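You operate a simulated robot arm through the tools that you are given. There is no shell and no other tool.

Carry out the task below with a simulated robot arm. There is one attempt and no reset: what you move stays moved.

Task
Reading is over: reset the empty book stand and push the leaf in.
Fine: both page clips down, the stand's back up to its steepest notch; the leaf is the side table's.

The check looks at the end state, three seconds after you hand in, the way a careful person would. Anything else that was tipped, shoved, dropped, spilled or broken makes it a failure.

Robot
A 7-joint arm with a three-finger gripper, fixed in place. Base frame: the origin is at the foot of the arm, x ahead of it, y to its left, z up; the work surface is at about z = 0.75. Units: m, rad, N and s.
With the tool pointing down near the work surface it reaches from about 0.1 to 0.88 m from the base axis. Its first joint turns from -2.897 to 2.897 rad. Payload 2.94 kg.
The TCP is the grasp point between the finger pads, 0.03 m short of the fingertips. In the tool frame z runs along the fingers and y along their closing line. Largest opening 0.132 m; the body of the gripper starts 0.107 m behind the TCP.
Orientation is told as [roll, pitch, yaw] about the base's x, y, z axes, in that order, counted from this pose: with the fingers straight down and closing along the base's y, the tool's x points along the base's -x, its y along +y and its z along -z.

Tools
- The arm moves only by the tool arm_command. Its argument "deltas" is a list of rows, each a list of 7 numbers: the shift along the tool's x, y, z in cm, then the turn, a rotation vector about the tool's x, y, z in rad, then the closure in counts, from 0 (fully open) to 255 (shut). In form: [[tx, ty, tz, ax, ay, az, hand], ...]. A call has 1 to 20 rows; each row is the pose to reach, as a shift and turn from the pose commanded when the call began, along the tool's axes at that moment. Rows are played at 5 a second. More than 0.05 m and 0.15 rad between two rows, or a gripper value outside its range, and nothing of the call is played. Where a pose cannot be reached the arm comes as near as it can. A force on the tool above 60 N (or 10 N above the force at the start of the call, whichever is more), or a blocked arm, ends the call early, and 0.2 s more pass. The fingers move at their own pace and stop on an object; they squeeze with about 22 N. The grip force told is the motor's: it shows also when the fingers shut on nothing. Time passes only in rows, and 0.2 s behind the last, so rows that repeat a pose let the fingers close. It gives the time, the measured TCP pose, the force on the tool (base axes), the opening and the grip force at its end, in the units of the frame above (readings bear some noise), with the torque about the TCP (base axes, N m) and any sound that the robot's microphone picked up, and new pictures: "show" is both (left out), scene, wrist or none.
- Cameras (640 x 400 px; columns grow to the right, rows downward): "scene" is fixed at [0.2148, -0.6533, 1.3333]; the picture's right is [0.78, -0.63, 0.00], its down [-0.31, -0.38, -0.87] and it looks along [0.55, 0.68, -0.49] (base axes); focal length 283 px, centre (320, 200). "wrist" rides on the gripper at [0.072, 0.003, -0.144] in the tool frame; the picture's right is [-0.04, 1.00, 0.00], its down [-0.88, -0.04, -0.48] and it looks along [-0.47, -0.02, 0.88] (tool axes); focal length 256 px, centre (320, 200). There is no depth. A picture from a camera that has moved, and an enlarged one, comes with that camera's place and axes in the base frame and with its lens. The place of the scene camera against the robot may be out by one fixed shift of up to 0.018 m in any direction.
- move_column(by): slides the trunk up (or, below 0, down) by that many m; the arm rides with it, the base frame stays. It gives what a move gives, with no picture.
- zoom(camera, box): a new picture of the part [left, top, right, bottom] of that camera's present view, enlarged. It takes no simulated time.
- close_job(): hands the job in; it is judged then, once.

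Nothing tells you positions but the pictures and the camera data. Unless the task says otherwise, let go and move clear before handing in.

The tools are called after ">>>" as a command line: name --pt "numbers of a row" for each row, then --argument value for the rest, lists and objects as JSON in quotes. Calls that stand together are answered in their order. arm_command: Moves the arm, as the interface text tells. Its arguments: {"type":"object","properties":{"deltas":{"type":"array"},"show":{"type":"string","enum":["both","scene","wrist","none"]}},"required":["deltas"]} The other tools are called the same way: move_column (by) slides the trunk up or down; zoom (camera, box) takes an enlarged picture of a part of a camera's view; close_job () hands the job in.

At the start:

```text
time_s: 0.0
tool_pos: [0.5168, 0.3119, 1.1391]
tool_rot: [0.0, 0.0, 0.001]
ft_force: [0.2, -1.1, 0.0]
torque: [-0.04, 0.03, 0.01]
finger_gap: 0.1322
grip_force: 0.0
trunk travel left (down, up): [-0.3, 0.24]
```

scene: 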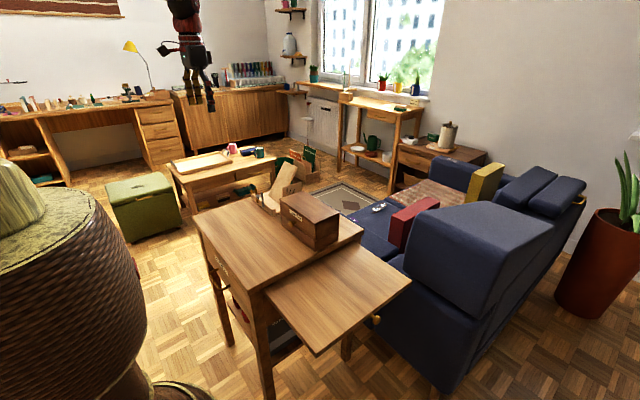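
wrist: 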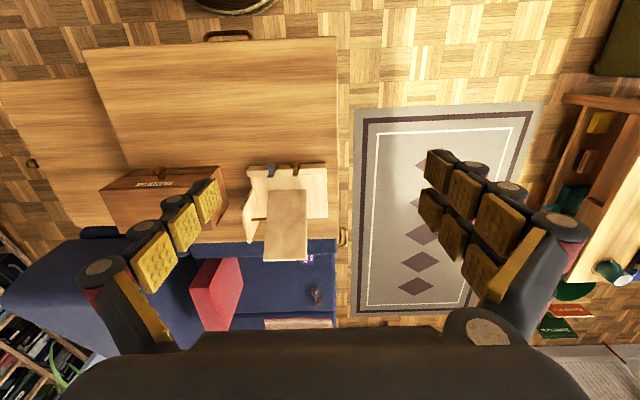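

I see a side table with a pulled-out leaf, a wooden box on it, and a small book stand at the far corner. I'll zoom in on both views to understand the stand and the leaf before moving.

>>> zoom --camera "scene" --box '[180, 140, 420, 290]'

>>> zoom --camera "scene" --box '[235, 150, 335, 225]'

>>> zoom --camera "wrist" --box '[220, 140, 360, 280]'

>>> zoom --camera "wrist" --box '[0, 20, 360, 280]'

```text
2.67 times, centred on (300, 215) of scene
camera zoom: at [0.2148, -0.6533, 1.3333], right [0.78, -0.63, 0.0], down [-0.31, -0.38, -0.87], along [0.55, 0.68, -0.49], focal length 756 px, centre (373, 160)
```

zoom: 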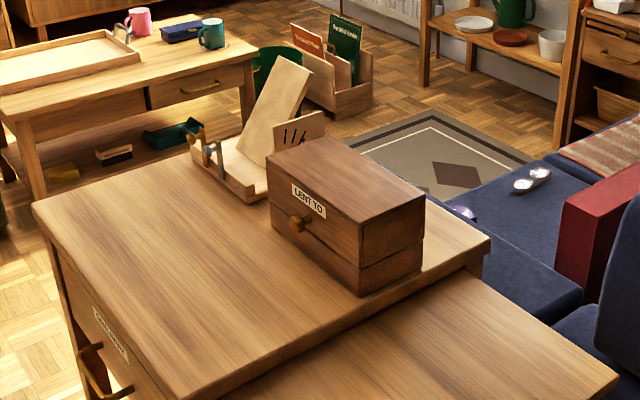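

```text
5.33 times, centred on (285, 188) of scene
camera zoom: at [0.2148, -0.6533, 1.3333], right [0.78, -0.63, 0.0], down [-0.31, -0.38, -0.87], along [0.55, 0.68, -0.49], focal length 1511 px, centre (507, 267)
```

zoom: 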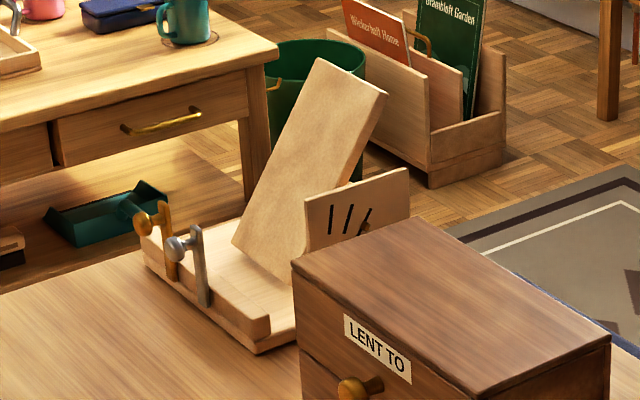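

```text
2.86 times, centred on (290, 210) of wrist
camera zoom: at [0.4435, 0.3147, 1.2832], right [0.04, 1.0, 0.0], down [0.88, -0.04, 0.48], along [0.47, -0.02, -0.88], focal length 731 px, centre (406, 171)
```

zoom: 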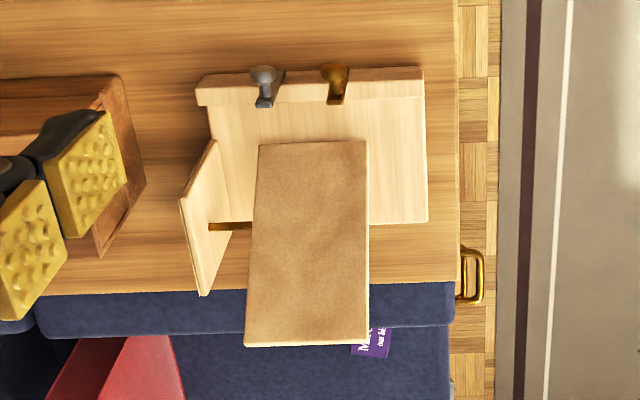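

```text
1.54 times, centred on (180, 150) of wrist
camera zoom: at [0.4435, 0.3147, 1.2832], right [0.04, 1.0, 0.0], down [0.88, -0.04, 0.48], along [0.47, -0.02, -0.88], focal length 394 px, centre (535, 277)
```

zoom: 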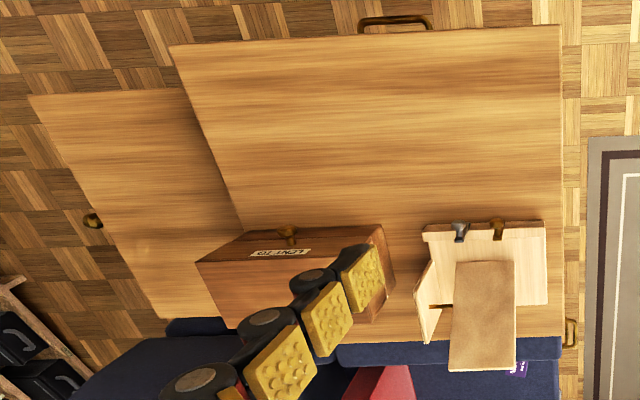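

The stand sits at roughly x 0.63–0.78, y 0.15–0.32: its lip, with one grey and one brass clip, faces the robot, and a slotted plate is on its -y side. The leaf end is at about y = -0.34, x 0.45–0.80. I'll bring the wrist camera closer to look at the clips.

>>> arm_command --pt "-0.5 -1.2 3.5 0 0 0 0" --pt "-1 -2.4 7 0 0 0 0" --pt "-1.5 -3.6 10.5 0 0 0 0" --pt "-2 -4.8 14 0 0 0 0" --pt "-2.5 -6 16.5 0 0 0 0" --pt "-3 -7 18.5 0 0 0 0" --pt "-3 -7 18.5 0 0 0 0" --show "both"

```text
time_s: 1.6
tool_pos: [0.5446, 0.2433, 0.9537]
tool_rot: [-0.001, 0.001, -0.001]
ft_force: [1.0, -0.5, 0.0]
torque: [-0.02, -0.01, -0.03]
finger_gap: 0.1323
grip_force: 0.1
trunk travel left (down, up): [-0.3, 0.24]
camera wrist: at [0.4732, 0.2448, 1.0979], right [0.04, 1.0, 0.0], down [0.88, -0.04, 0.48], along [0.48, -0.02, -0.88], focal length 256 px, centre (320, 200)
```

scene: 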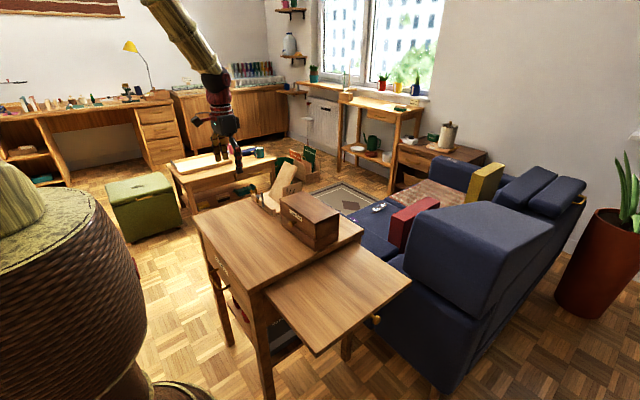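
wrist: 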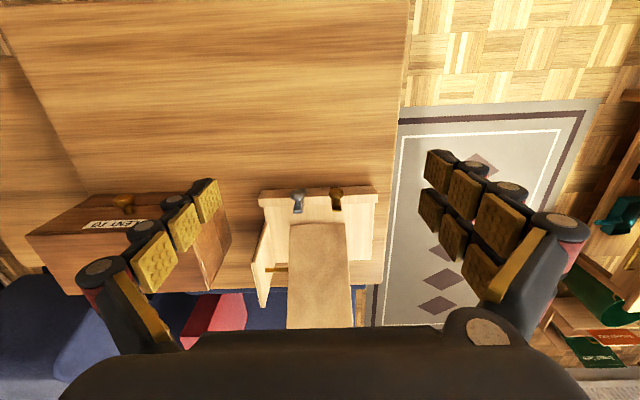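

The stand is now centred between the fingers. I'll zoom in on it to see how the clips and the notched plate work.

>>> zoom --camera "wrist" --box '[240, 170, 400, 340]'

>>> zoom --camera "wrist" --box '[250, 175, 390, 235]'

>>> zoom --camera "scene" --box '[245, 155, 315, 220]'

```text
2.35 times, centred on (320, 255) of wrist
camera zoom: at [0.4732, 0.2448, 1.0979], right [0.04, 1.0, 0.0], down [0.88, -0.04, 0.48], along [0.48, -0.02, -0.88], focal length 602 px, centre (320, 71)
```

zoom: 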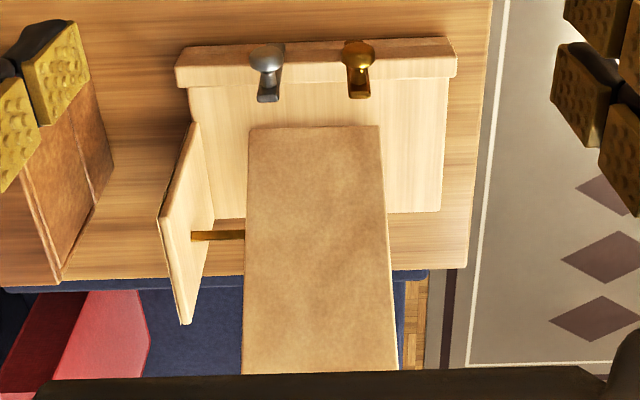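

```text
4.57 times, centred on (320, 205) of wrist
camera zoom: at [0.4732, 0.2448, 1.0979], right [0.04, 1.0, 0.0], down [0.88, -0.04, 0.48], along [0.48, -0.02, -0.88], focal length 1170 px, centre (320, 177)
```

zoom: 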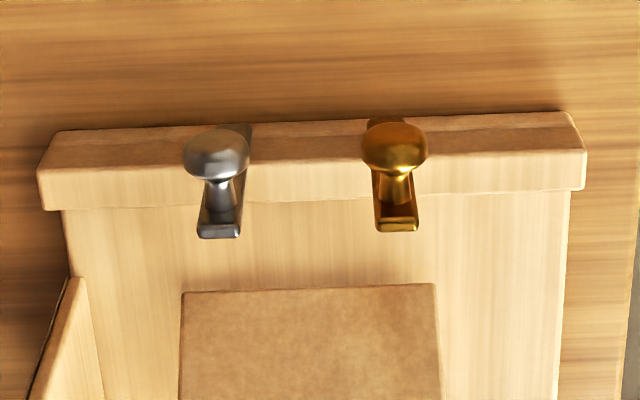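

```text
6.15 times, centred on (280, 188) of scene
camera zoom: at [0.2148, -0.6533, 1.3333], right [0.78, -0.63, 0.0], down [-0.31, -0.38, -0.87], along [0.55, 0.68, -0.49], focal length 1744 px, centre (566, 277)
```

zoom: 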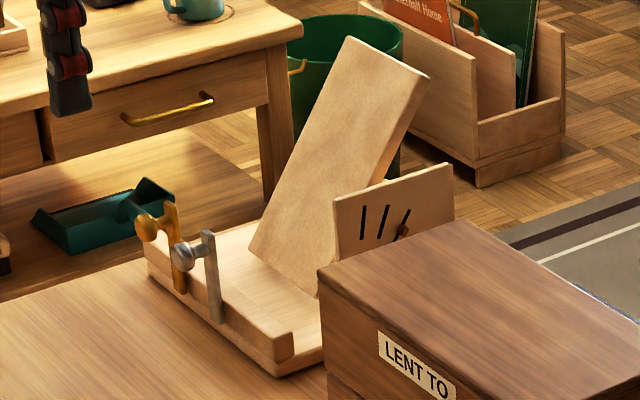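

The clips look like upright strips on the front of the lip with knobs facing the robot. I can't tell how they pivot, so I'll tilt the wrist for a lower frontal view.

>>> arm_command --pt "0.2 -0.1 2 0 -0.12 0 0" --pt "0.3 -0.3 4 0 -0.24 0 0" --pt "0.4 -0.5 6 0 -0.36 0 0" --pt "0.5 -0.7 8 0 -0.48 0 0" --pt "0.5 -0.8 9.5 0 -0.6 0 0" --pt "0.5 -0.8 9.5 0 -0.6 0 0" --show "wrist"

```text
time_s: 3.0
tool_pos: [0.5401, 0.2329, 0.8589]
tool_rot: [0.0, -0.6, 0.001]
ft_force: [0.2, 0.7, 1.0]
torque: [0.0, -0.01, 0.01]
finger_gap: 0.1319
grip_force: 0.1
trunk travel left (down, up): [-0.3, 0.24]
camera wrist: at [0.3996, 0.2369, 0.9373], right [0.04, 1.0, 0.02], down [0.46, -0.04, 0.89], along [0.89, -0.02, -0.46], focal length 256 px, centre (320, 200)
```

wrist: 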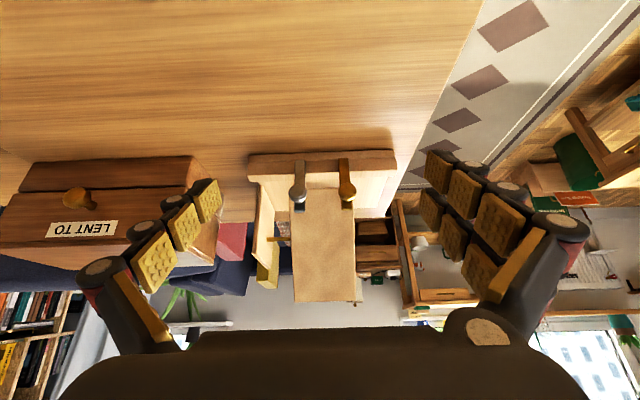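

The view is inverted (image down is upward in the world), but now frontal. I'll zoom in on the clips and the plate.

>>> zoom --camera "wrist" --box '[235, 135, 410, 225]'

>>> zoom --camera "wrist" --box '[240, 170, 400, 310]'

```text
3.66 times, centred on (322, 180) of wrist
camera zoom: at [0.3996, 0.2369, 0.9373], right [0.04, 1.0, 0.02], down [0.46, -0.04, 0.89], along [0.89, -0.02, -0.46], focal length 936 px, centre (311, 273)
```

zoom: 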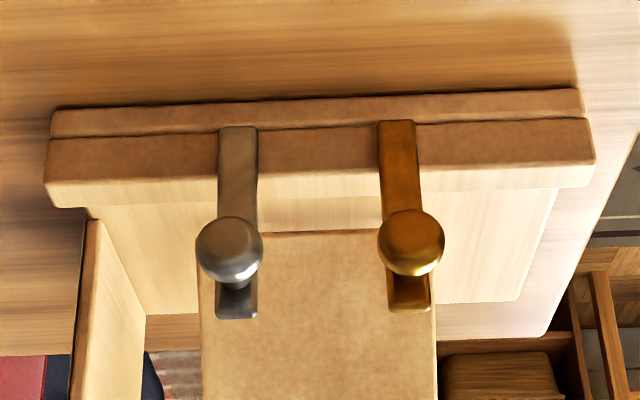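

```text
2.86 times, centred on (320, 240) of wrist
camera zoom: at [0.3996, 0.2369, 0.9373], right [0.04, 1.0, 0.02], down [0.46, -0.04, 0.89], along [0.89, -0.02, -0.46], focal length 731 px, centre (320, 86)
```

zoom: 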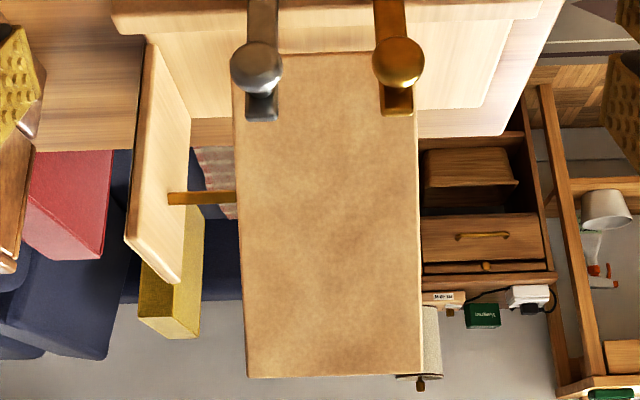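

The strips start at the seam between base and lip. I'll zoom in tighter on their roots to find the hinge axis.

>>> zoom --camera "wrist" --box '[275, 150, 375, 215]'

>>> zoom --camera "scene" --box '[253, 180, 285, 212]'

>>> zoom --camera "scene" --box '[275, 160, 315, 200]'

```text
6.15 times, centred on (325, 182) of wrist
camera zoom: at [0.3996, 0.2369, 0.9373], right [0.04, 1.0, 0.02], down [0.46, -0.04, 0.89], along [0.89, -0.02, -0.46], focal length 1575 px, centre (289, 308)
```

zoom: 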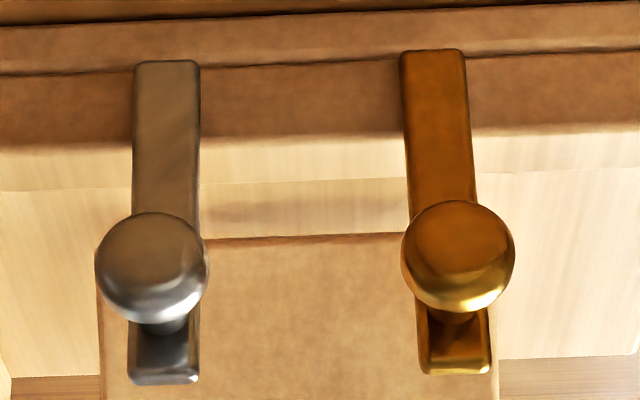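

```text
12.50 times, centred on (269, 196) of scene
camera zoom: at [0.2148, -0.6533, 1.3333], right [0.78, -0.63, 0.0], down [-0.31, -0.38, -0.87], along [0.55, 0.68, -0.49], focal length 3542 px, centre (958, 250)
```

zoom: 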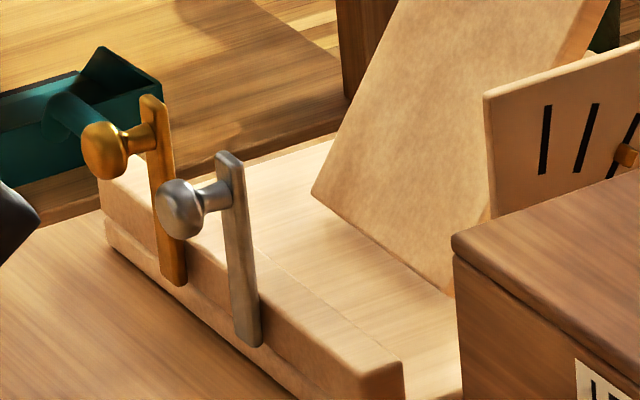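

```text
10.00 times, centred on (295, 180) of scene
camera zoom: at [0.2148, -0.6533, 1.3333], right [0.78, -0.63, 0.0], down [-0.31, -0.38, -0.87], along [0.55, 0.68, -0.49], focal length 2834 px, centre (570, 400)
```

zoom: 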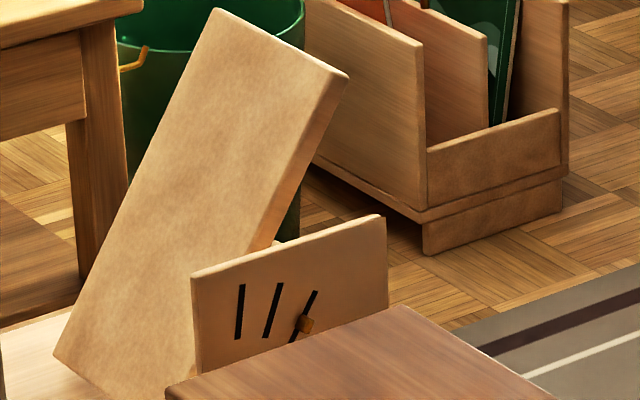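

The clips are vertical strips about 6.5 cm long with ball knobs at about (0.615, 0.211, 0.818) for grey and (0.614, 0.259, 0.818) for brass. A peg sits in the third, flattest slot. I'll line up on the grey knob with a narrow opening so I can feel which way the clip moves.

>>> arm_command --pt "-1.0 -0.6 0.4 0 0 0 60" --pt "-2.0 -1.2 0.8 0 0 0 120" --pt "-3.0 -1.8 1.2 0 0 0 185" --pt "-3.83 -2.19 1.58 0 0 0 185" --pt "-3.83 -2.19 1.58 0 0 0 185" --pt "-3.83 -2.19 1.58 0 0 0 185" --show "both"

```text
time_s: 4.4
tool_pos: [0.5807, 0.2116, 0.8673]
tool_rot: [-0.001, -0.599, -0.001]
ft_force: [1.2, 0.4, 0.9]
torque: [0.01, 0.02, -0.01]
finger_gap: 0.0397
grip_force: 2.1
trunk travel left (down, up): [-0.3, 0.24]
camera wrist: at [0.4404, 0.2149, 0.9459], right [0.04, 1.0, 0.02], down [0.46, -0.04, 0.89], along [0.89, -0.02, -0.46], focal length 256 px, centre (320, 200)
```

scene: 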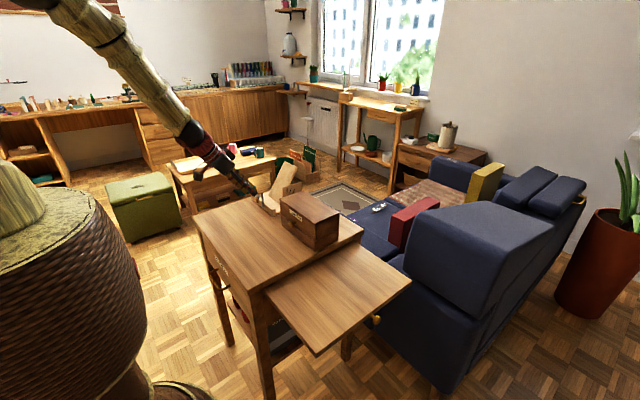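
wrist: 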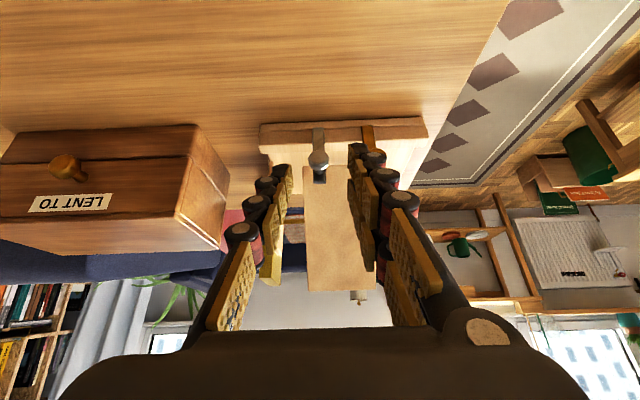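

The grey knob is centred between the fingers. I'll zoom in to check the clearance between the right finger and the brass knob before advancing.

>>> zoom --camera "wrist" --box '[250, 110, 440, 230]'

>>> zoom --camera "scene" --box '[225, 160, 305, 220]'

```text
3.33 times, centred on (345, 170) of wrist
camera zoom: at [0.4404, 0.2149, 0.9459], right [0.04, 1.0, 0.02], down [0.46, -0.04, 0.89], along [0.89, -0.02, -0.46], focal length 853 px, centre (237, 300)
```

zoom: 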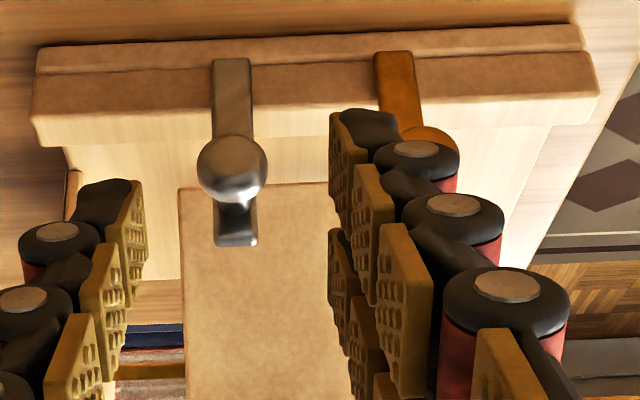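

```text
6.67 times, centred on (265, 190) of scene
camera zoom: at [0.2148, -0.6533, 1.3333], right [0.78, -0.63, 0.0], down [-0.31, -0.38, -0.87], along [0.55, 0.68, -0.49], focal length 1889 px, centre (687, 267)
```

zoom: 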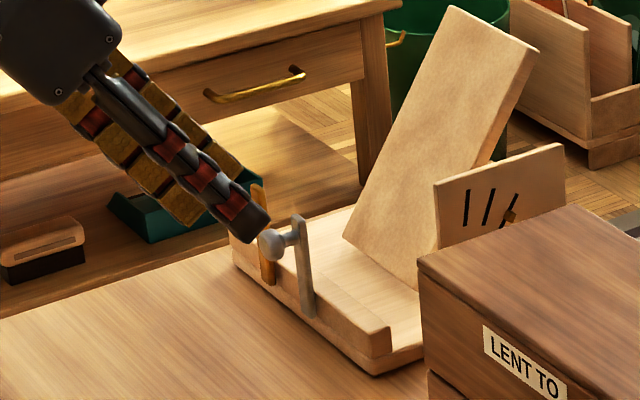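

The fingers look bulkier than the gap to the brass knob allows, so I won't grip from here. I'll stand the tool upright, close it and turn it 90°, then use it as a slim probe between the two clips.

>>> arm_command --pt "-1.0 0.5 -1.2 0 0.12 0 220" --pt "-2.0 1.0 -1.2 0 0.24 0 255" --pt "-3.0 1.5 -1.0 0 0.36 0 255" --pt "-4.0 2.0 -0.9 0 0.48 0 255" --pt "-4.64 2.34 -0.79 0 0.6 0 255" --pt "-4.64 2.34 -0.79 0 0.6 0 255" --show "none"

>>> arm_command --pt "0 0 0 0 0 0.143 255" --pt "0 0 0 0 0 0.286 255" --pt "0 0 0 0 0 0.428 255" --pt "0 0 0 0 0 0.571 255" --pt "0 0 0 0 0 0.714 255" --pt "0 0 0 0 0 0.857 255" --pt "0 0 0 0 0 1.0 255" --pt "0 0 0 0 0 1.142 255" --pt "0 0 0 0 0 1.285 255" --pt "0 0 0 0 0 1.428 255" --pt "0 0 0 0 0 1.571 255" --pt "0 0 0 0 0 1.571 255" --show "both"

```text
time_s: 5.8
tool_pos: [0.6145, 0.2349, 0.8997]
tool_rot: [-0.001, 0.0, 0.0]
ft_force: [-0.3, 0.4, 0.2]
torque: [-0.02, 0.0, -0.01]
finger_gap: 0.0002
grip_force: 21.8
trunk travel left (down, up): [-0.3, 0.24]
```

```text
time_s: 8.4
tool_pos: [0.6149, 0.2362, 0.8994]
tool_rot: [0.0, 0.001, -1.574]
ft_force: [1.1, -0.1, -0.2]
torque: [0.0, 0.04, 0.02]
finger_gap: 0.0002
grip_force: 22.2
trunk travel left (down, up): [-0.3, 0.24]
camera wrist: at [0.6183, 0.3073, 1.0447], right [1.0, -0.05, 0.0], down [-0.04, -0.88, 0.48], along [-0.02, -0.48, -0.88], focal length 256 px, centre (320, 200)
```

scene: 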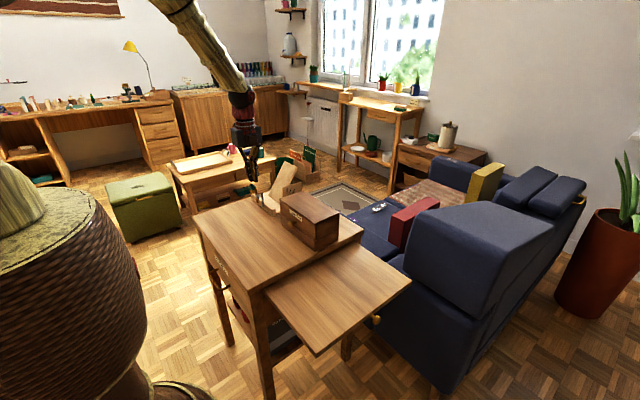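
wrist: 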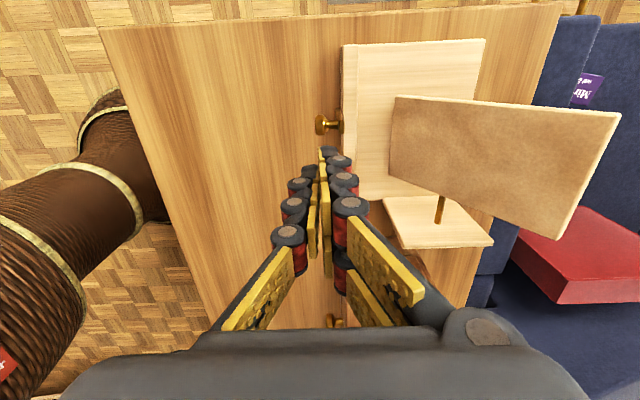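

The closed fingers now form a slim probe above the gap between the clips. I'll zoom in to check alignment before lowering.

>>> zoom --camera "wrist" --box '[260, 90, 420, 230]'

>>> zoom --camera "scene" --box '[235, 160, 305, 215]'

```text
2.86 times, centred on (340, 160) of wrist
camera zoom: at [0.6183, 0.3073, 1.0447], right [1.0, -0.05, 0.0], down [-0.04, -0.88, 0.48], along [-0.02, -0.48, -0.88], focal length 731 px, centre (263, 314)
```

zoom: 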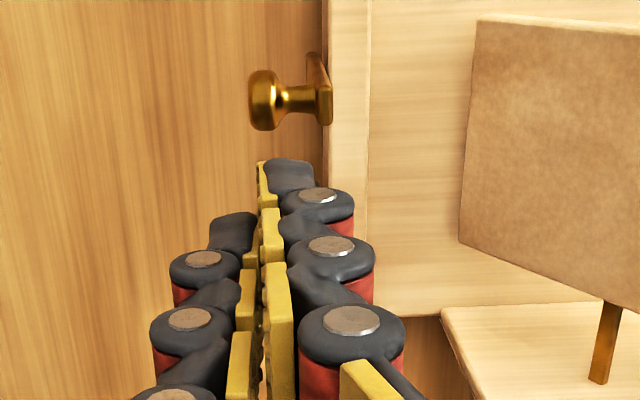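

```text
7.27 times, centred on (270, 188) of scene
camera zoom: at [0.2148, -0.6533, 1.3333], right [0.78, -0.63, 0.0], down [-0.31, -0.38, -0.87], along [0.55, 0.68, -0.49], focal length 2061 px, centre (684, 291)
```

zoom: 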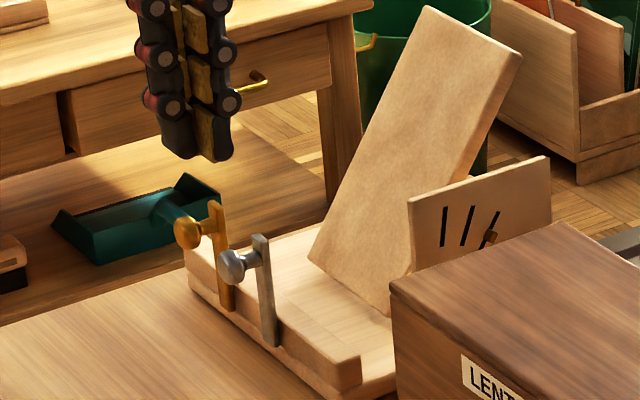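

Alignment is fine, so I'll lower the probe between the knobs, keeping the tips at about z = 0.808.

>>> arm_command --pt "-0.05 0 1.5 0 0 0 255" --pt "-0.1 0 3.0 0 0 0 255" --pt "-0.1 0 4.5 0 0 0 255" --pt "-0.1 0 6.0 0 0 0 255" --pt "-0.1 0 6.1 0 0 0 255" --show "both"

>>> zoom --camera "scene" --box '[235, 160, 305, 215]'

>>> zoom --camera "wrist" --box '[260, 60, 420, 200]'

```text
time_s: 9.5
tool_pos: [0.6179, 0.2374, 0.8497]
tool_rot: [0.017, 0.006, -1.57]
ft_force: [3.8, 1.9, 2.0]
torque: [-0.12, 0.28, 0.0]
finger_gap: 0.0
grip_force: 22.7
trunk travel left (down, up): [-0.3, 0.24]
stopped in row 5: the force on the tool passed its limit at 69 N (the readings are from after the stop); the commanded pose is now the measured one
camera wrist: at [0.6194, 0.308, 0.9951], right [1.0, -0.04, 0.02], down [-0.05, -0.88, 0.47], along [-0.01, -0.47, -0.88], focal length 256 px, centre (320, 200)
```

scene: 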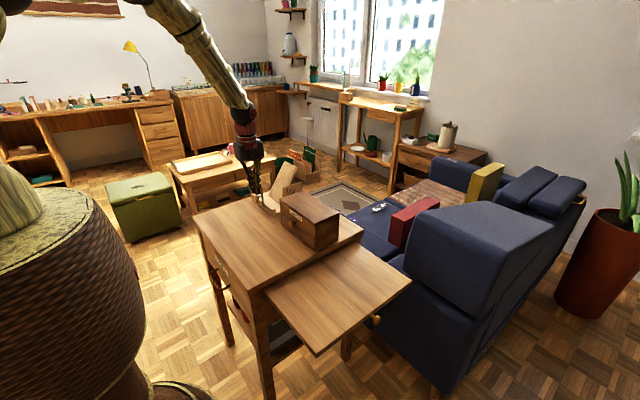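
wrist: 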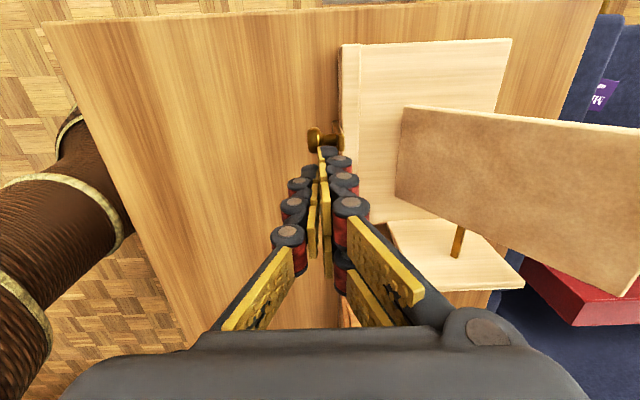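

```text
7.27 times, centred on (270, 188) of scene
camera zoom: at [0.2148, -0.6533, 1.3333], right [0.78, -0.63, 0.0], down [-0.31, -0.38, -0.87], along [0.55, 0.68, -0.49], focal length 2061 px, centre (684, 291)
```

zoom: 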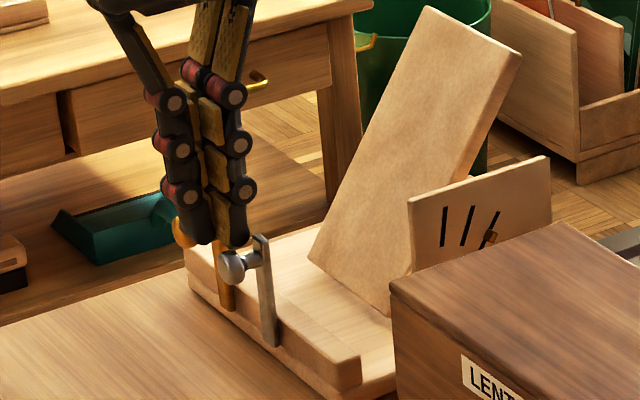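

```text
2.86 times, centred on (340, 130) of wrist
camera zoom: at [0.6194, 0.308, 0.9951], right [1.0, -0.04, 0.02], down [-0.05, -0.88, 0.47], along [-0.01, -0.47, -0.88], focal length 731 px, centre (263, 400)
```

zoom: 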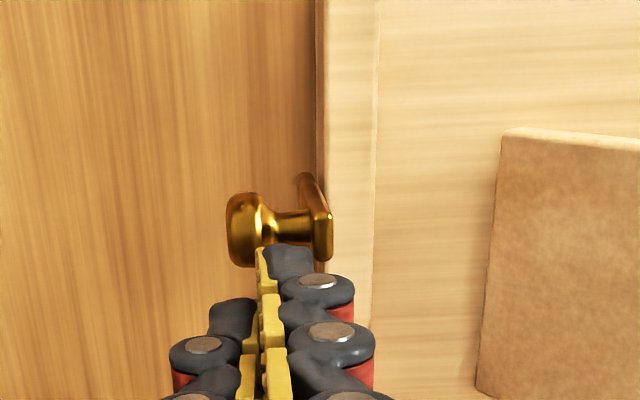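

The press met resistance at tip height 0.82: the fingers are about 3.6 cm wide, so they don't fit between the knobs this way, though nothing appears to have moved. I'll lift straight up, turn back, and later grip a single knob with the fingertips instead.

>>> arm_command --pt "0 0 -2 0 0 0 255" --pt "0 0 -4 0 0 0 255" --pt "0 0 -6 0 0 0 255" --pt "0 0 -6 0 0 -0.14 255" --pt "0 0 -6 0 0 -0.28 255" --pt "0 0 -6 0 0 -0.42 255" --pt "0 0 -6 0 0 -0.56 255" --pt "0 0 -6 0 0 -0.7 255" --pt "0 0 -6 0 0 -0.84 255" --pt "0 0 -6 0 0 -0.98 255" --pt "0 0 -6 0 0 -1.12 255" --pt "0 0 -6 0 0 -1.26 255" --pt "0 0 -6 0 0 -1.4 255" --pt "0 0 -6 0 0 -1.571 202" --pt "0 0 -6 0 0 -1.571 202" --pt "0 0 -6 0 0 -1.571 202" --show "both"

>>> zoom --camera "scene" --box '[235, 160, 305, 215]'

```text
refused: row 14 steps farther than a row can; nothing moved
```

```text
7.27 times, centred on (270, 188) of scene
camera zoom: at [0.2148, -0.6533, 1.3333], right [0.78, -0.63, 0.0], down [-0.31, -0.38, -0.87], along [0.55, 0.68, -0.49], focal length 2061 px, centre (684, 291)
```

zoom: 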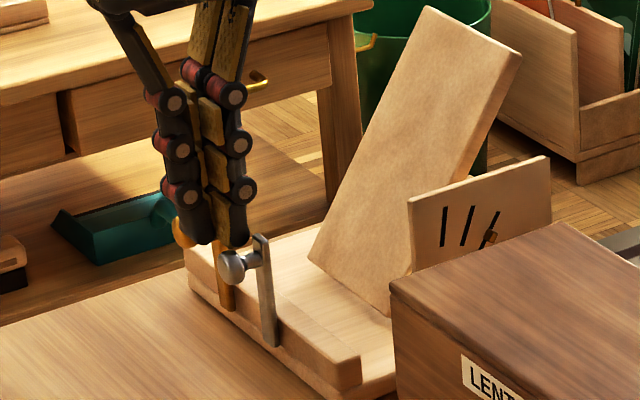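

One row turned too far, so the call was refused and nothing moved. I'll resend the lift and turn with smaller steps.

>>> arm_command --pt "0 0 -2 0 0 0 255" --pt "0 0 -4 0 0 0 255" --pt "0 0 -6 0 0 0 255" --pt "0 0 -6 0 0 -0.14 255" --pt "0 0 -6 0 0 -0.28 255" --pt "0 0 -6 0 0 -0.42 255" --pt "0 0 -6 0 0 -0.56 255" --pt "0 0 -6 0 0 -0.7 255" --pt "0 0 -6 0 0 -0.84 255" --pt "0 0 -6 0 0 -0.98 255" --pt "0 0 -6 0 0 -1.12 255" --pt "0 0 -6 0 0 -1.26 255" --pt "0 0 -6 0 0 -1.4 202" --pt "0 0 -6 0 0 -1.48 202" --pt "0 0 -6 0 0 -1.571 202" --pt "0 0 -6 0 0 -1.571 202" --show "both"

>>> zoom --camera "scene" --box '[235, 160, 305, 215]'

>>> zoom --camera "wrist" --box '[220, 120, 420, 260]'

```text
time_s: 12.9
tool_pos: [0.6184, 0.2363, 0.9074]
tool_rot: [0.004, -0.008, 0.002]
ft_force: [0.0, -0.9, 0.4]
torque: [0.01, -0.03, 0.01]
finger_gap: 0.0275
grip_force: 0.1
trunk travel left (down, up): [-0.3, 0.24]
camera wrist: at [0.5454, 0.2382, 1.0502], right [0.04, 1.0, 0.0], down [0.88, -0.04, 0.48], along [0.48, -0.02, -0.88], focal length 256 px, centre (320, 200)
```

scene: 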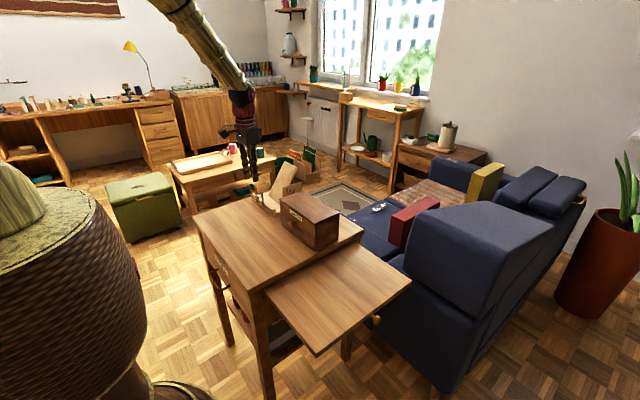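
wrist: 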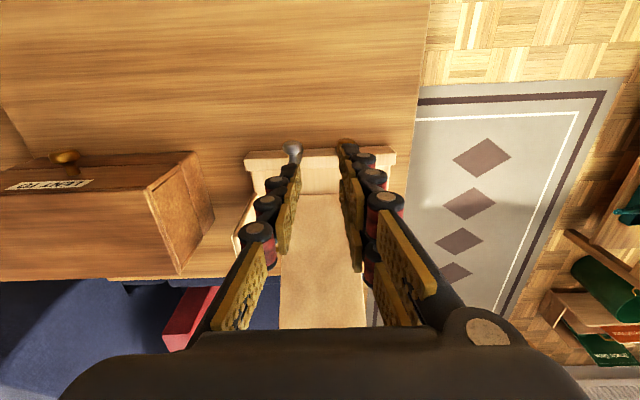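

```text
7.27 times, centred on (270, 188) of scene
camera zoom: at [0.2148, -0.6533, 1.3333], right [0.78, -0.63, 0.0], down [-0.31, -0.38, -0.87], along [0.55, 0.68, -0.49], focal length 2061 px, centre (684, 291)
```

zoom: 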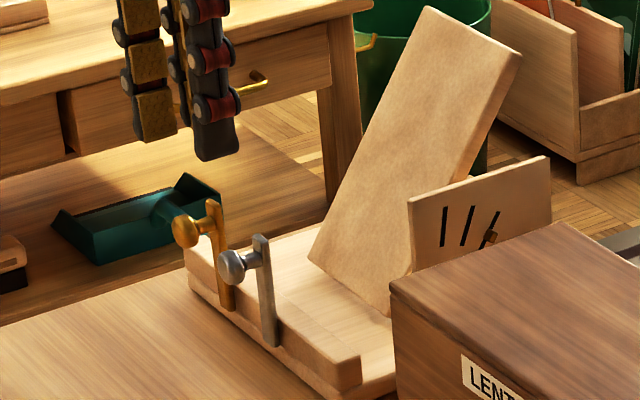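

```text
2.86 times, centred on (320, 190) of wrist
camera zoom: at [0.5454, 0.2382, 1.0502], right [0.04, 1.0, 0.0], down [0.88, -0.04, 0.48], along [0.48, -0.02, -0.88], focal length 731 px, centre (320, 229)
```

zoom: 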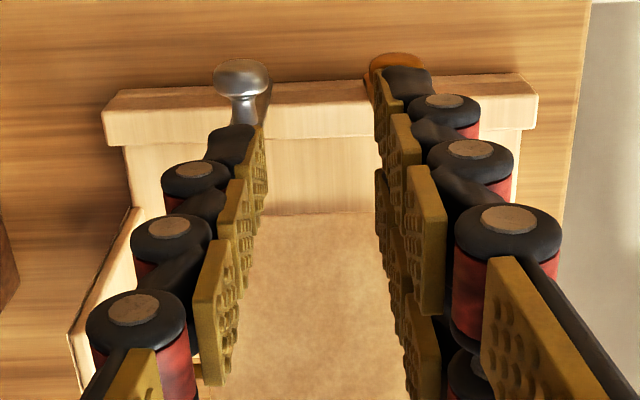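

Nothing has shifted. Next I'll tilt the tool and line up about 5 cm back from the brass knob with a narrow opening.

>>> arm_command --pt "1.2 0.5 0.2 0 -0.12 0 198" --pt "2.2 1.0 0.6 0 -0.24 0 198" --pt "3.2 1.5 1.4 0 -0.36 0 198" --pt "4.0 2.0 2.2 0 -0.48 0 198" --pt "4.44 2.32 2.84 0 -0.592 0 198" --pt "4.44 2.32 2.84 0 -0.592 0 198" --show "wrist"

>>> zoom --camera "wrist" --box '[230, 110, 410, 240]'

>>> zoom --camera "scene" --box '[235, 160, 305, 215]'

```text
time_s: 14.3
tool_pos: [0.5745, 0.26, 0.8785]
tool_rot: [0.003, -0.601, -0.002]
ft_force: [-0.4, -0.8, 0.4]
torque: [-0.02, -0.03, -0.02]
finger_gap: 0.0295
grip_force: 0.1
trunk travel left (down, up): [-0.3, 0.24]
camera wrist: at [0.4339, 0.2624, 0.957], right [0.04, 1.0, 0.03], down [0.46, -0.04, 0.89], along [0.89, -0.02, -0.46], focal length 256 px, centre (320, 200)
```

wrist: 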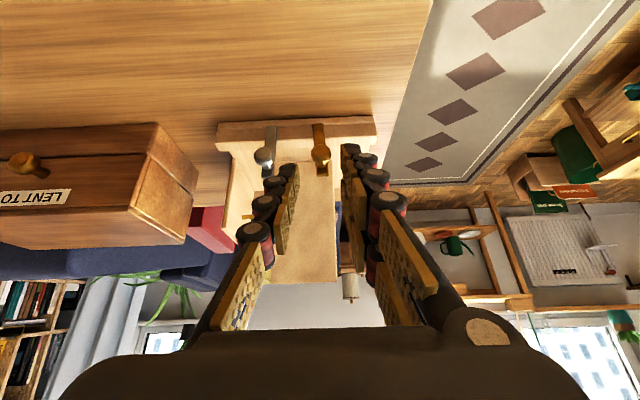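

```text
3.08 times, centred on (320, 175) of wrist
camera zoom: at [0.4339, 0.2624, 0.957], right [0.04, 1.0, 0.03], down [0.46, -0.04, 0.89], along [0.89, -0.02, -0.46], focal length 788 px, centre (320, 277)
```

zoom: 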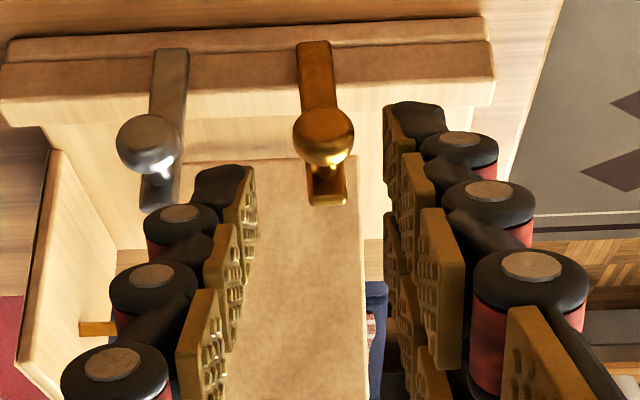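

```text
7.27 times, centred on (270, 188) of scene
camera zoom: at [0.2148, -0.6533, 1.3333], right [0.78, -0.63, 0.0], down [-0.31, -0.38, -0.87], along [0.55, 0.68, -0.49], focal length 2061 px, centre (684, 291)
```

zoom: 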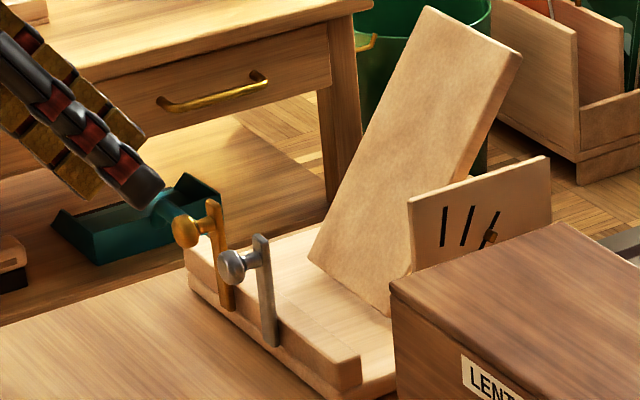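

The fingers are centred on the brass knob. I'll advance 5 cm along the tool axis so the knob sits between the tips, without closing yet.

>>> arm_command --pt "0 0 1.2 0 0 0 198" --pt "0 0 2.4 0 0 0 198" --pt "0 0 3.4 0 0 0 198" --pt "0 0 4.2 0 0 0 198" --pt "0 0 5.0 0 0 0 198" --pt "0 0 5.0 0 0 0 198" --show "wrist"

>>> zoom --camera "wrist" --box '[230, 110, 410, 240]'

>>> zoom --camera "scene" --box '[235, 160, 305, 215]'

```text
time_s: 15.7
tool_pos: [0.6038, 0.2593, 0.8366]
tool_rot: [0.003, -0.599, -0.002]
ft_force: [-0.9, 0.1, -0.1]
torque: [0.03, 0.01, 0.0]
finger_gap: 0.0296
grip_force: 0.1
trunk travel left (down, up): [-0.3, 0.24]
camera wrist: at [0.4622, 0.2619, 0.9148], right [0.04, 1.0, 0.03], down [0.46, -0.04, 0.89], along [0.89, -0.02, -0.46], focal length 256 px, centre (320, 200)
```

wrist: 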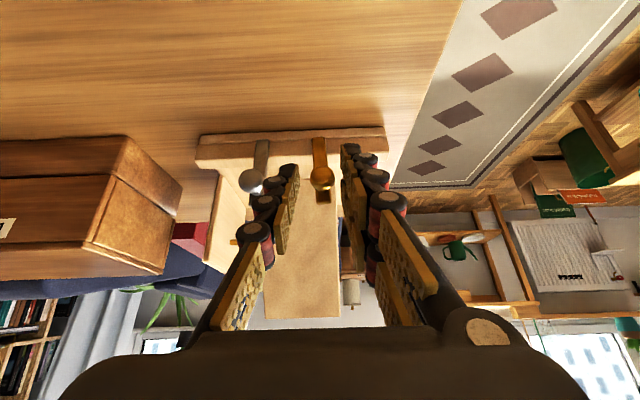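

```text
3.08 times, centred on (320, 175) of wrist
camera zoom: at [0.4622, 0.2619, 0.9148], right [0.04, 1.0, 0.03], down [0.46, -0.04, 0.89], along [0.89, -0.02, -0.46], focal length 788 px, centre (320, 277)
```

zoom: 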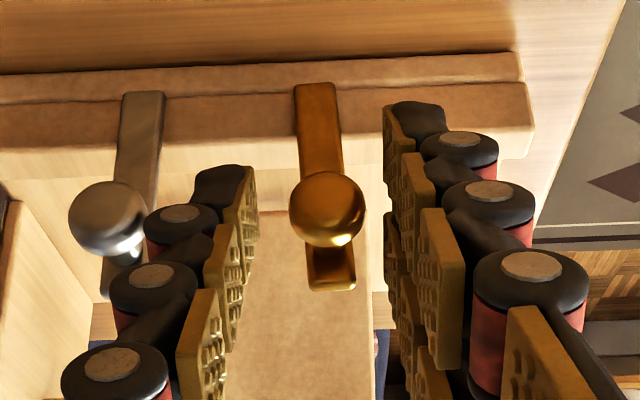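

```text
7.27 times, centred on (270, 188) of scene
camera zoom: at [0.2148, -0.6533, 1.3333], right [0.78, -0.63, 0.0], down [-0.31, -0.38, -0.87], along [0.55, 0.68, -0.49], focal length 2061 px, centre (684, 291)
```

zoom: 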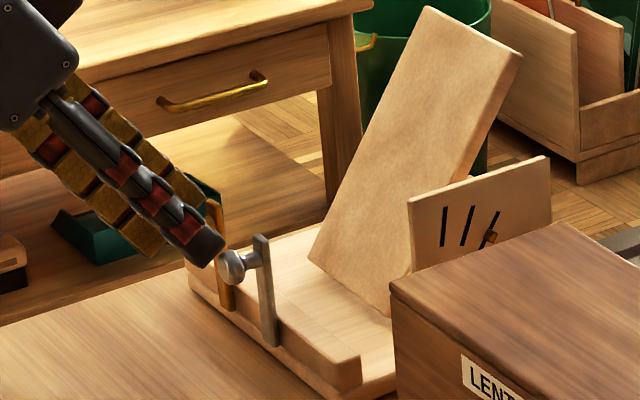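

The brass knob is between the tips, about 2 mm off-centre. I'll shift over and close gently on it.

>>> arm_command --pt "0 0.2 0 0 0 0 198" --pt "0 0.2 0 0 0 0 215" --pt "0 0.2 0 0 0 0 235" --pt "0 0.2 0 0 0 0 255" --pt "0 0.2 0 0 0 0 255" --pt "0 0.2 0 0 0 0 255" --show "wrist"

>>> zoom --camera "wrist" --box '[230, 110, 410, 240]'

>>> zoom --camera "scene" --box '[235, 160, 305, 215]'

```text
time_s: 17.1
tool_pos: [0.6018, 0.2613, 0.8365]
tool_rot: [0.004, -0.599, -0.002]
ft_force: [2.4, -1.5, 0.7]
torque: [-0.05, -0.01, -0.25]
finger_gap: 0.0151
grip_force: 41.6
trunk travel left (down, up): [-0.3, 0.24]
camera wrist: at [0.4623, 0.2637, 0.9151], right [0.04, 1.0, 0.03], down [0.46, -0.04, 0.89], along [0.89, -0.02, -0.46], focal length 256 px, centre (320, 200)
```

wrist: 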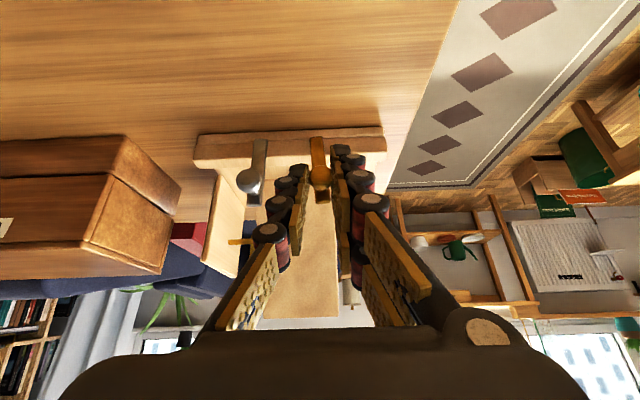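

```text
3.08 times, centred on (320, 175) of wrist
camera zoom: at [0.4623, 0.2637, 0.9151], right [0.04, 1.0, 0.03], down [0.46, -0.04, 0.89], along [0.89, -0.02, -0.46], focal length 788 px, centre (320, 277)
```

zoom: 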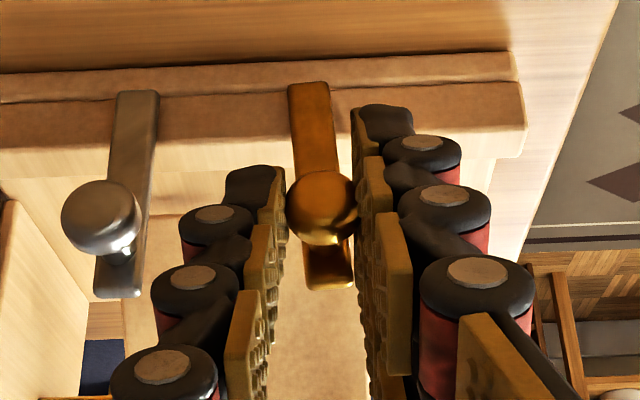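

```text
7.27 times, centred on (270, 188) of scene
camera zoom: at [0.2148, -0.6533, 1.3333], right [0.78, -0.63, 0.0], down [-0.31, -0.38, -0.87], along [0.55, 0.68, -0.49], focal length 2061 px, centre (684, 291)
```

zoom: 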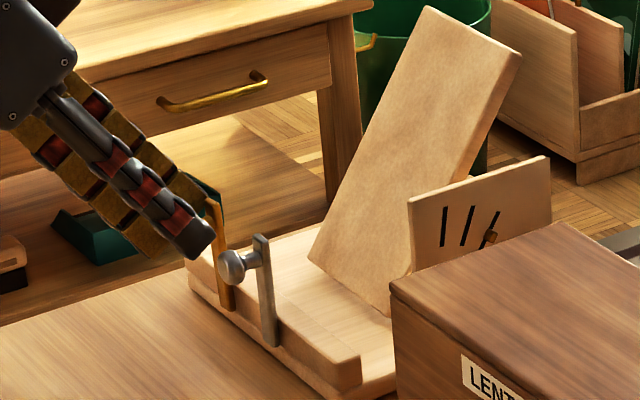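

I have a firm grip on the brass knob. I'll try a 5 mm sideways move outward (+y) to see whether the clip swings that way.

>>> arm_command --pt "0 0.2 0 0 0 0 255" --pt "0 0.4 0 0 0 0 255" --pt "0 0.6 0 0 0 0 255" --show "wrist"

>>> zoom --camera "wrist" --box '[230, 110, 410, 240]'

>>> zoom --camera "scene" --box '[235, 160, 305, 215]'

```text
time_s: 17.9
tool_pos: [0.6028, 0.2669, 0.8366]
tool_rot: [-0.001, -0.598, -0.003]
ft_force: [7.0, -15.0, -0.1]
torque: [-0.95, -0.04, 0.35]
finger_gap: 0.0159
grip_force: 42.2
trunk travel left (down, up): [-0.3, 0.24]
camera wrist: at [0.4623, 0.269, 0.9146], right [0.04, 1.0, 0.03], down [0.46, -0.04, 0.89], along [0.89, -0.02, -0.46], focal length 256 px, centre (320, 200)
```

wrist: 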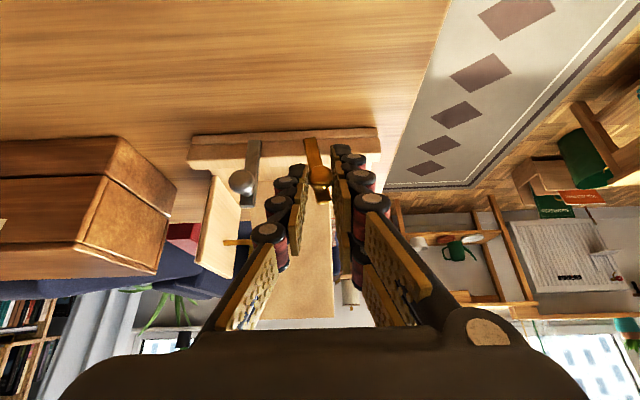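

```text
3.08 times, centred on (320, 175) of wrist
camera zoom: at [0.4623, 0.269, 0.9146], right [0.04, 1.0, 0.03], down [0.46, -0.04, 0.89], along [0.89, -0.02, -0.46], focal length 788 px, centre (320, 277)
```

zoom: 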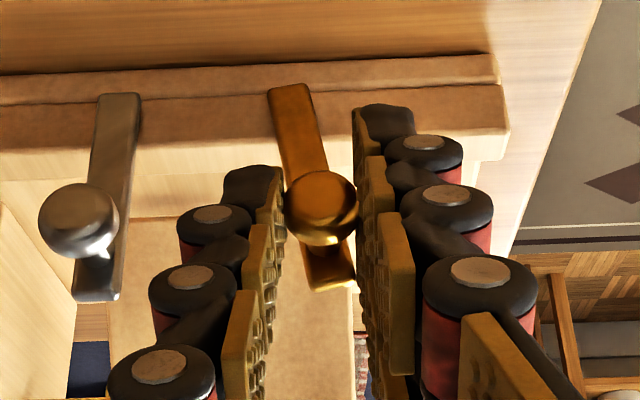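

```text
7.27 times, centred on (270, 188) of scene
camera zoom: at [0.2148, -0.6533, 1.3333], right [0.78, -0.63, 0.0], down [-0.31, -0.38, -0.87], along [0.55, 0.68, -0.49], focal length 2061 px, centre (684, 291)
```

zoom: 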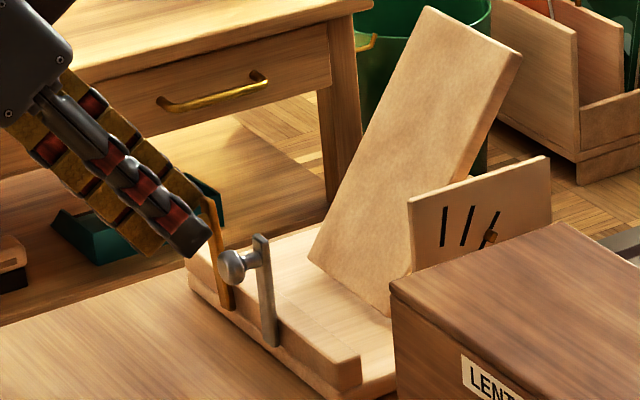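

The strip's bottom stayed put while the knob moved, so the clip swings sideways about an axis along x, and outward is allowed. I'll continue a little along the arc to see whether the resistance is friction or a stop.

>>> arm_command --pt "0.02 0.2 0.03 0 0 0 255" --pt "0.04 0.4 0.07 0 0 0 255" --pt "0.06 0.6 0.1 0 0 0 255" --pt "0.06 0.6 0.1 0 0 0 255" --show "wrist"

>>> zoom --camera "wrist" --box '[230, 110, 410, 240]'

>>> zoom --camera "scene" --box '[235, 160, 305, 215]'

```text
time_s: 18.9
tool_pos: [0.6039, 0.2726, 0.8339]
tool_rot: [0.005, -0.6, -0.002]
ft_force: [3.5, -14.1, -1.8]
torque: [-0.9, 0.29, 0.38]
finger_gap: 0.0172
grip_force: 41.9
trunk travel left (down, up): [-0.3, 0.24]
camera wrist: at [0.4622, 0.2753, 0.9136], right [0.04, 1.0, 0.03], down [0.46, -0.04, 0.89], along [0.89, -0.02, -0.46], focal length 256 px, centre (320, 200)
```

wrist: 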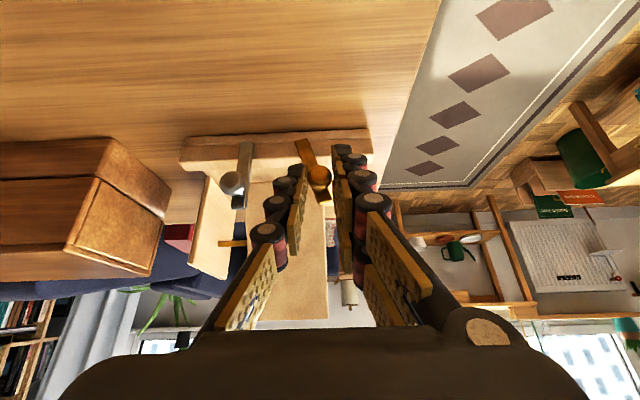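

```text
3.08 times, centred on (320, 175) of wrist
camera zoom: at [0.4622, 0.2753, 0.9136], right [0.04, 1.0, 0.03], down [0.46, -0.04, 0.89], along [0.89, -0.02, -0.46], focal length 788 px, centre (320, 277)
```

zoom: 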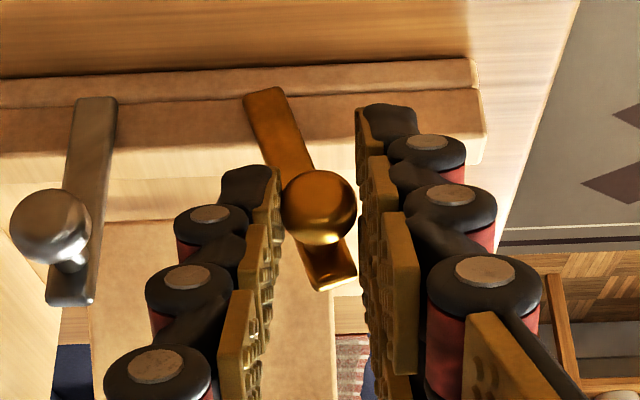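

```text
7.27 times, centred on (270, 188) of scene
camera zoom: at [0.2148, -0.6533, 1.3333], right [0.78, -0.63, 0.0], down [-0.31, -0.38, -0.87], along [0.55, 0.68, -0.49], focal length 2061 px, centre (684, 291)
```

zoom: 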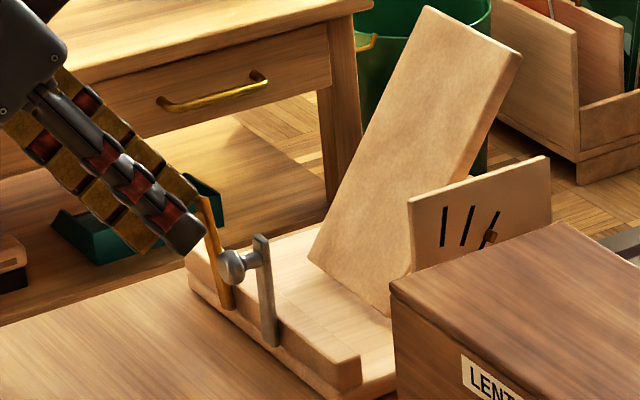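

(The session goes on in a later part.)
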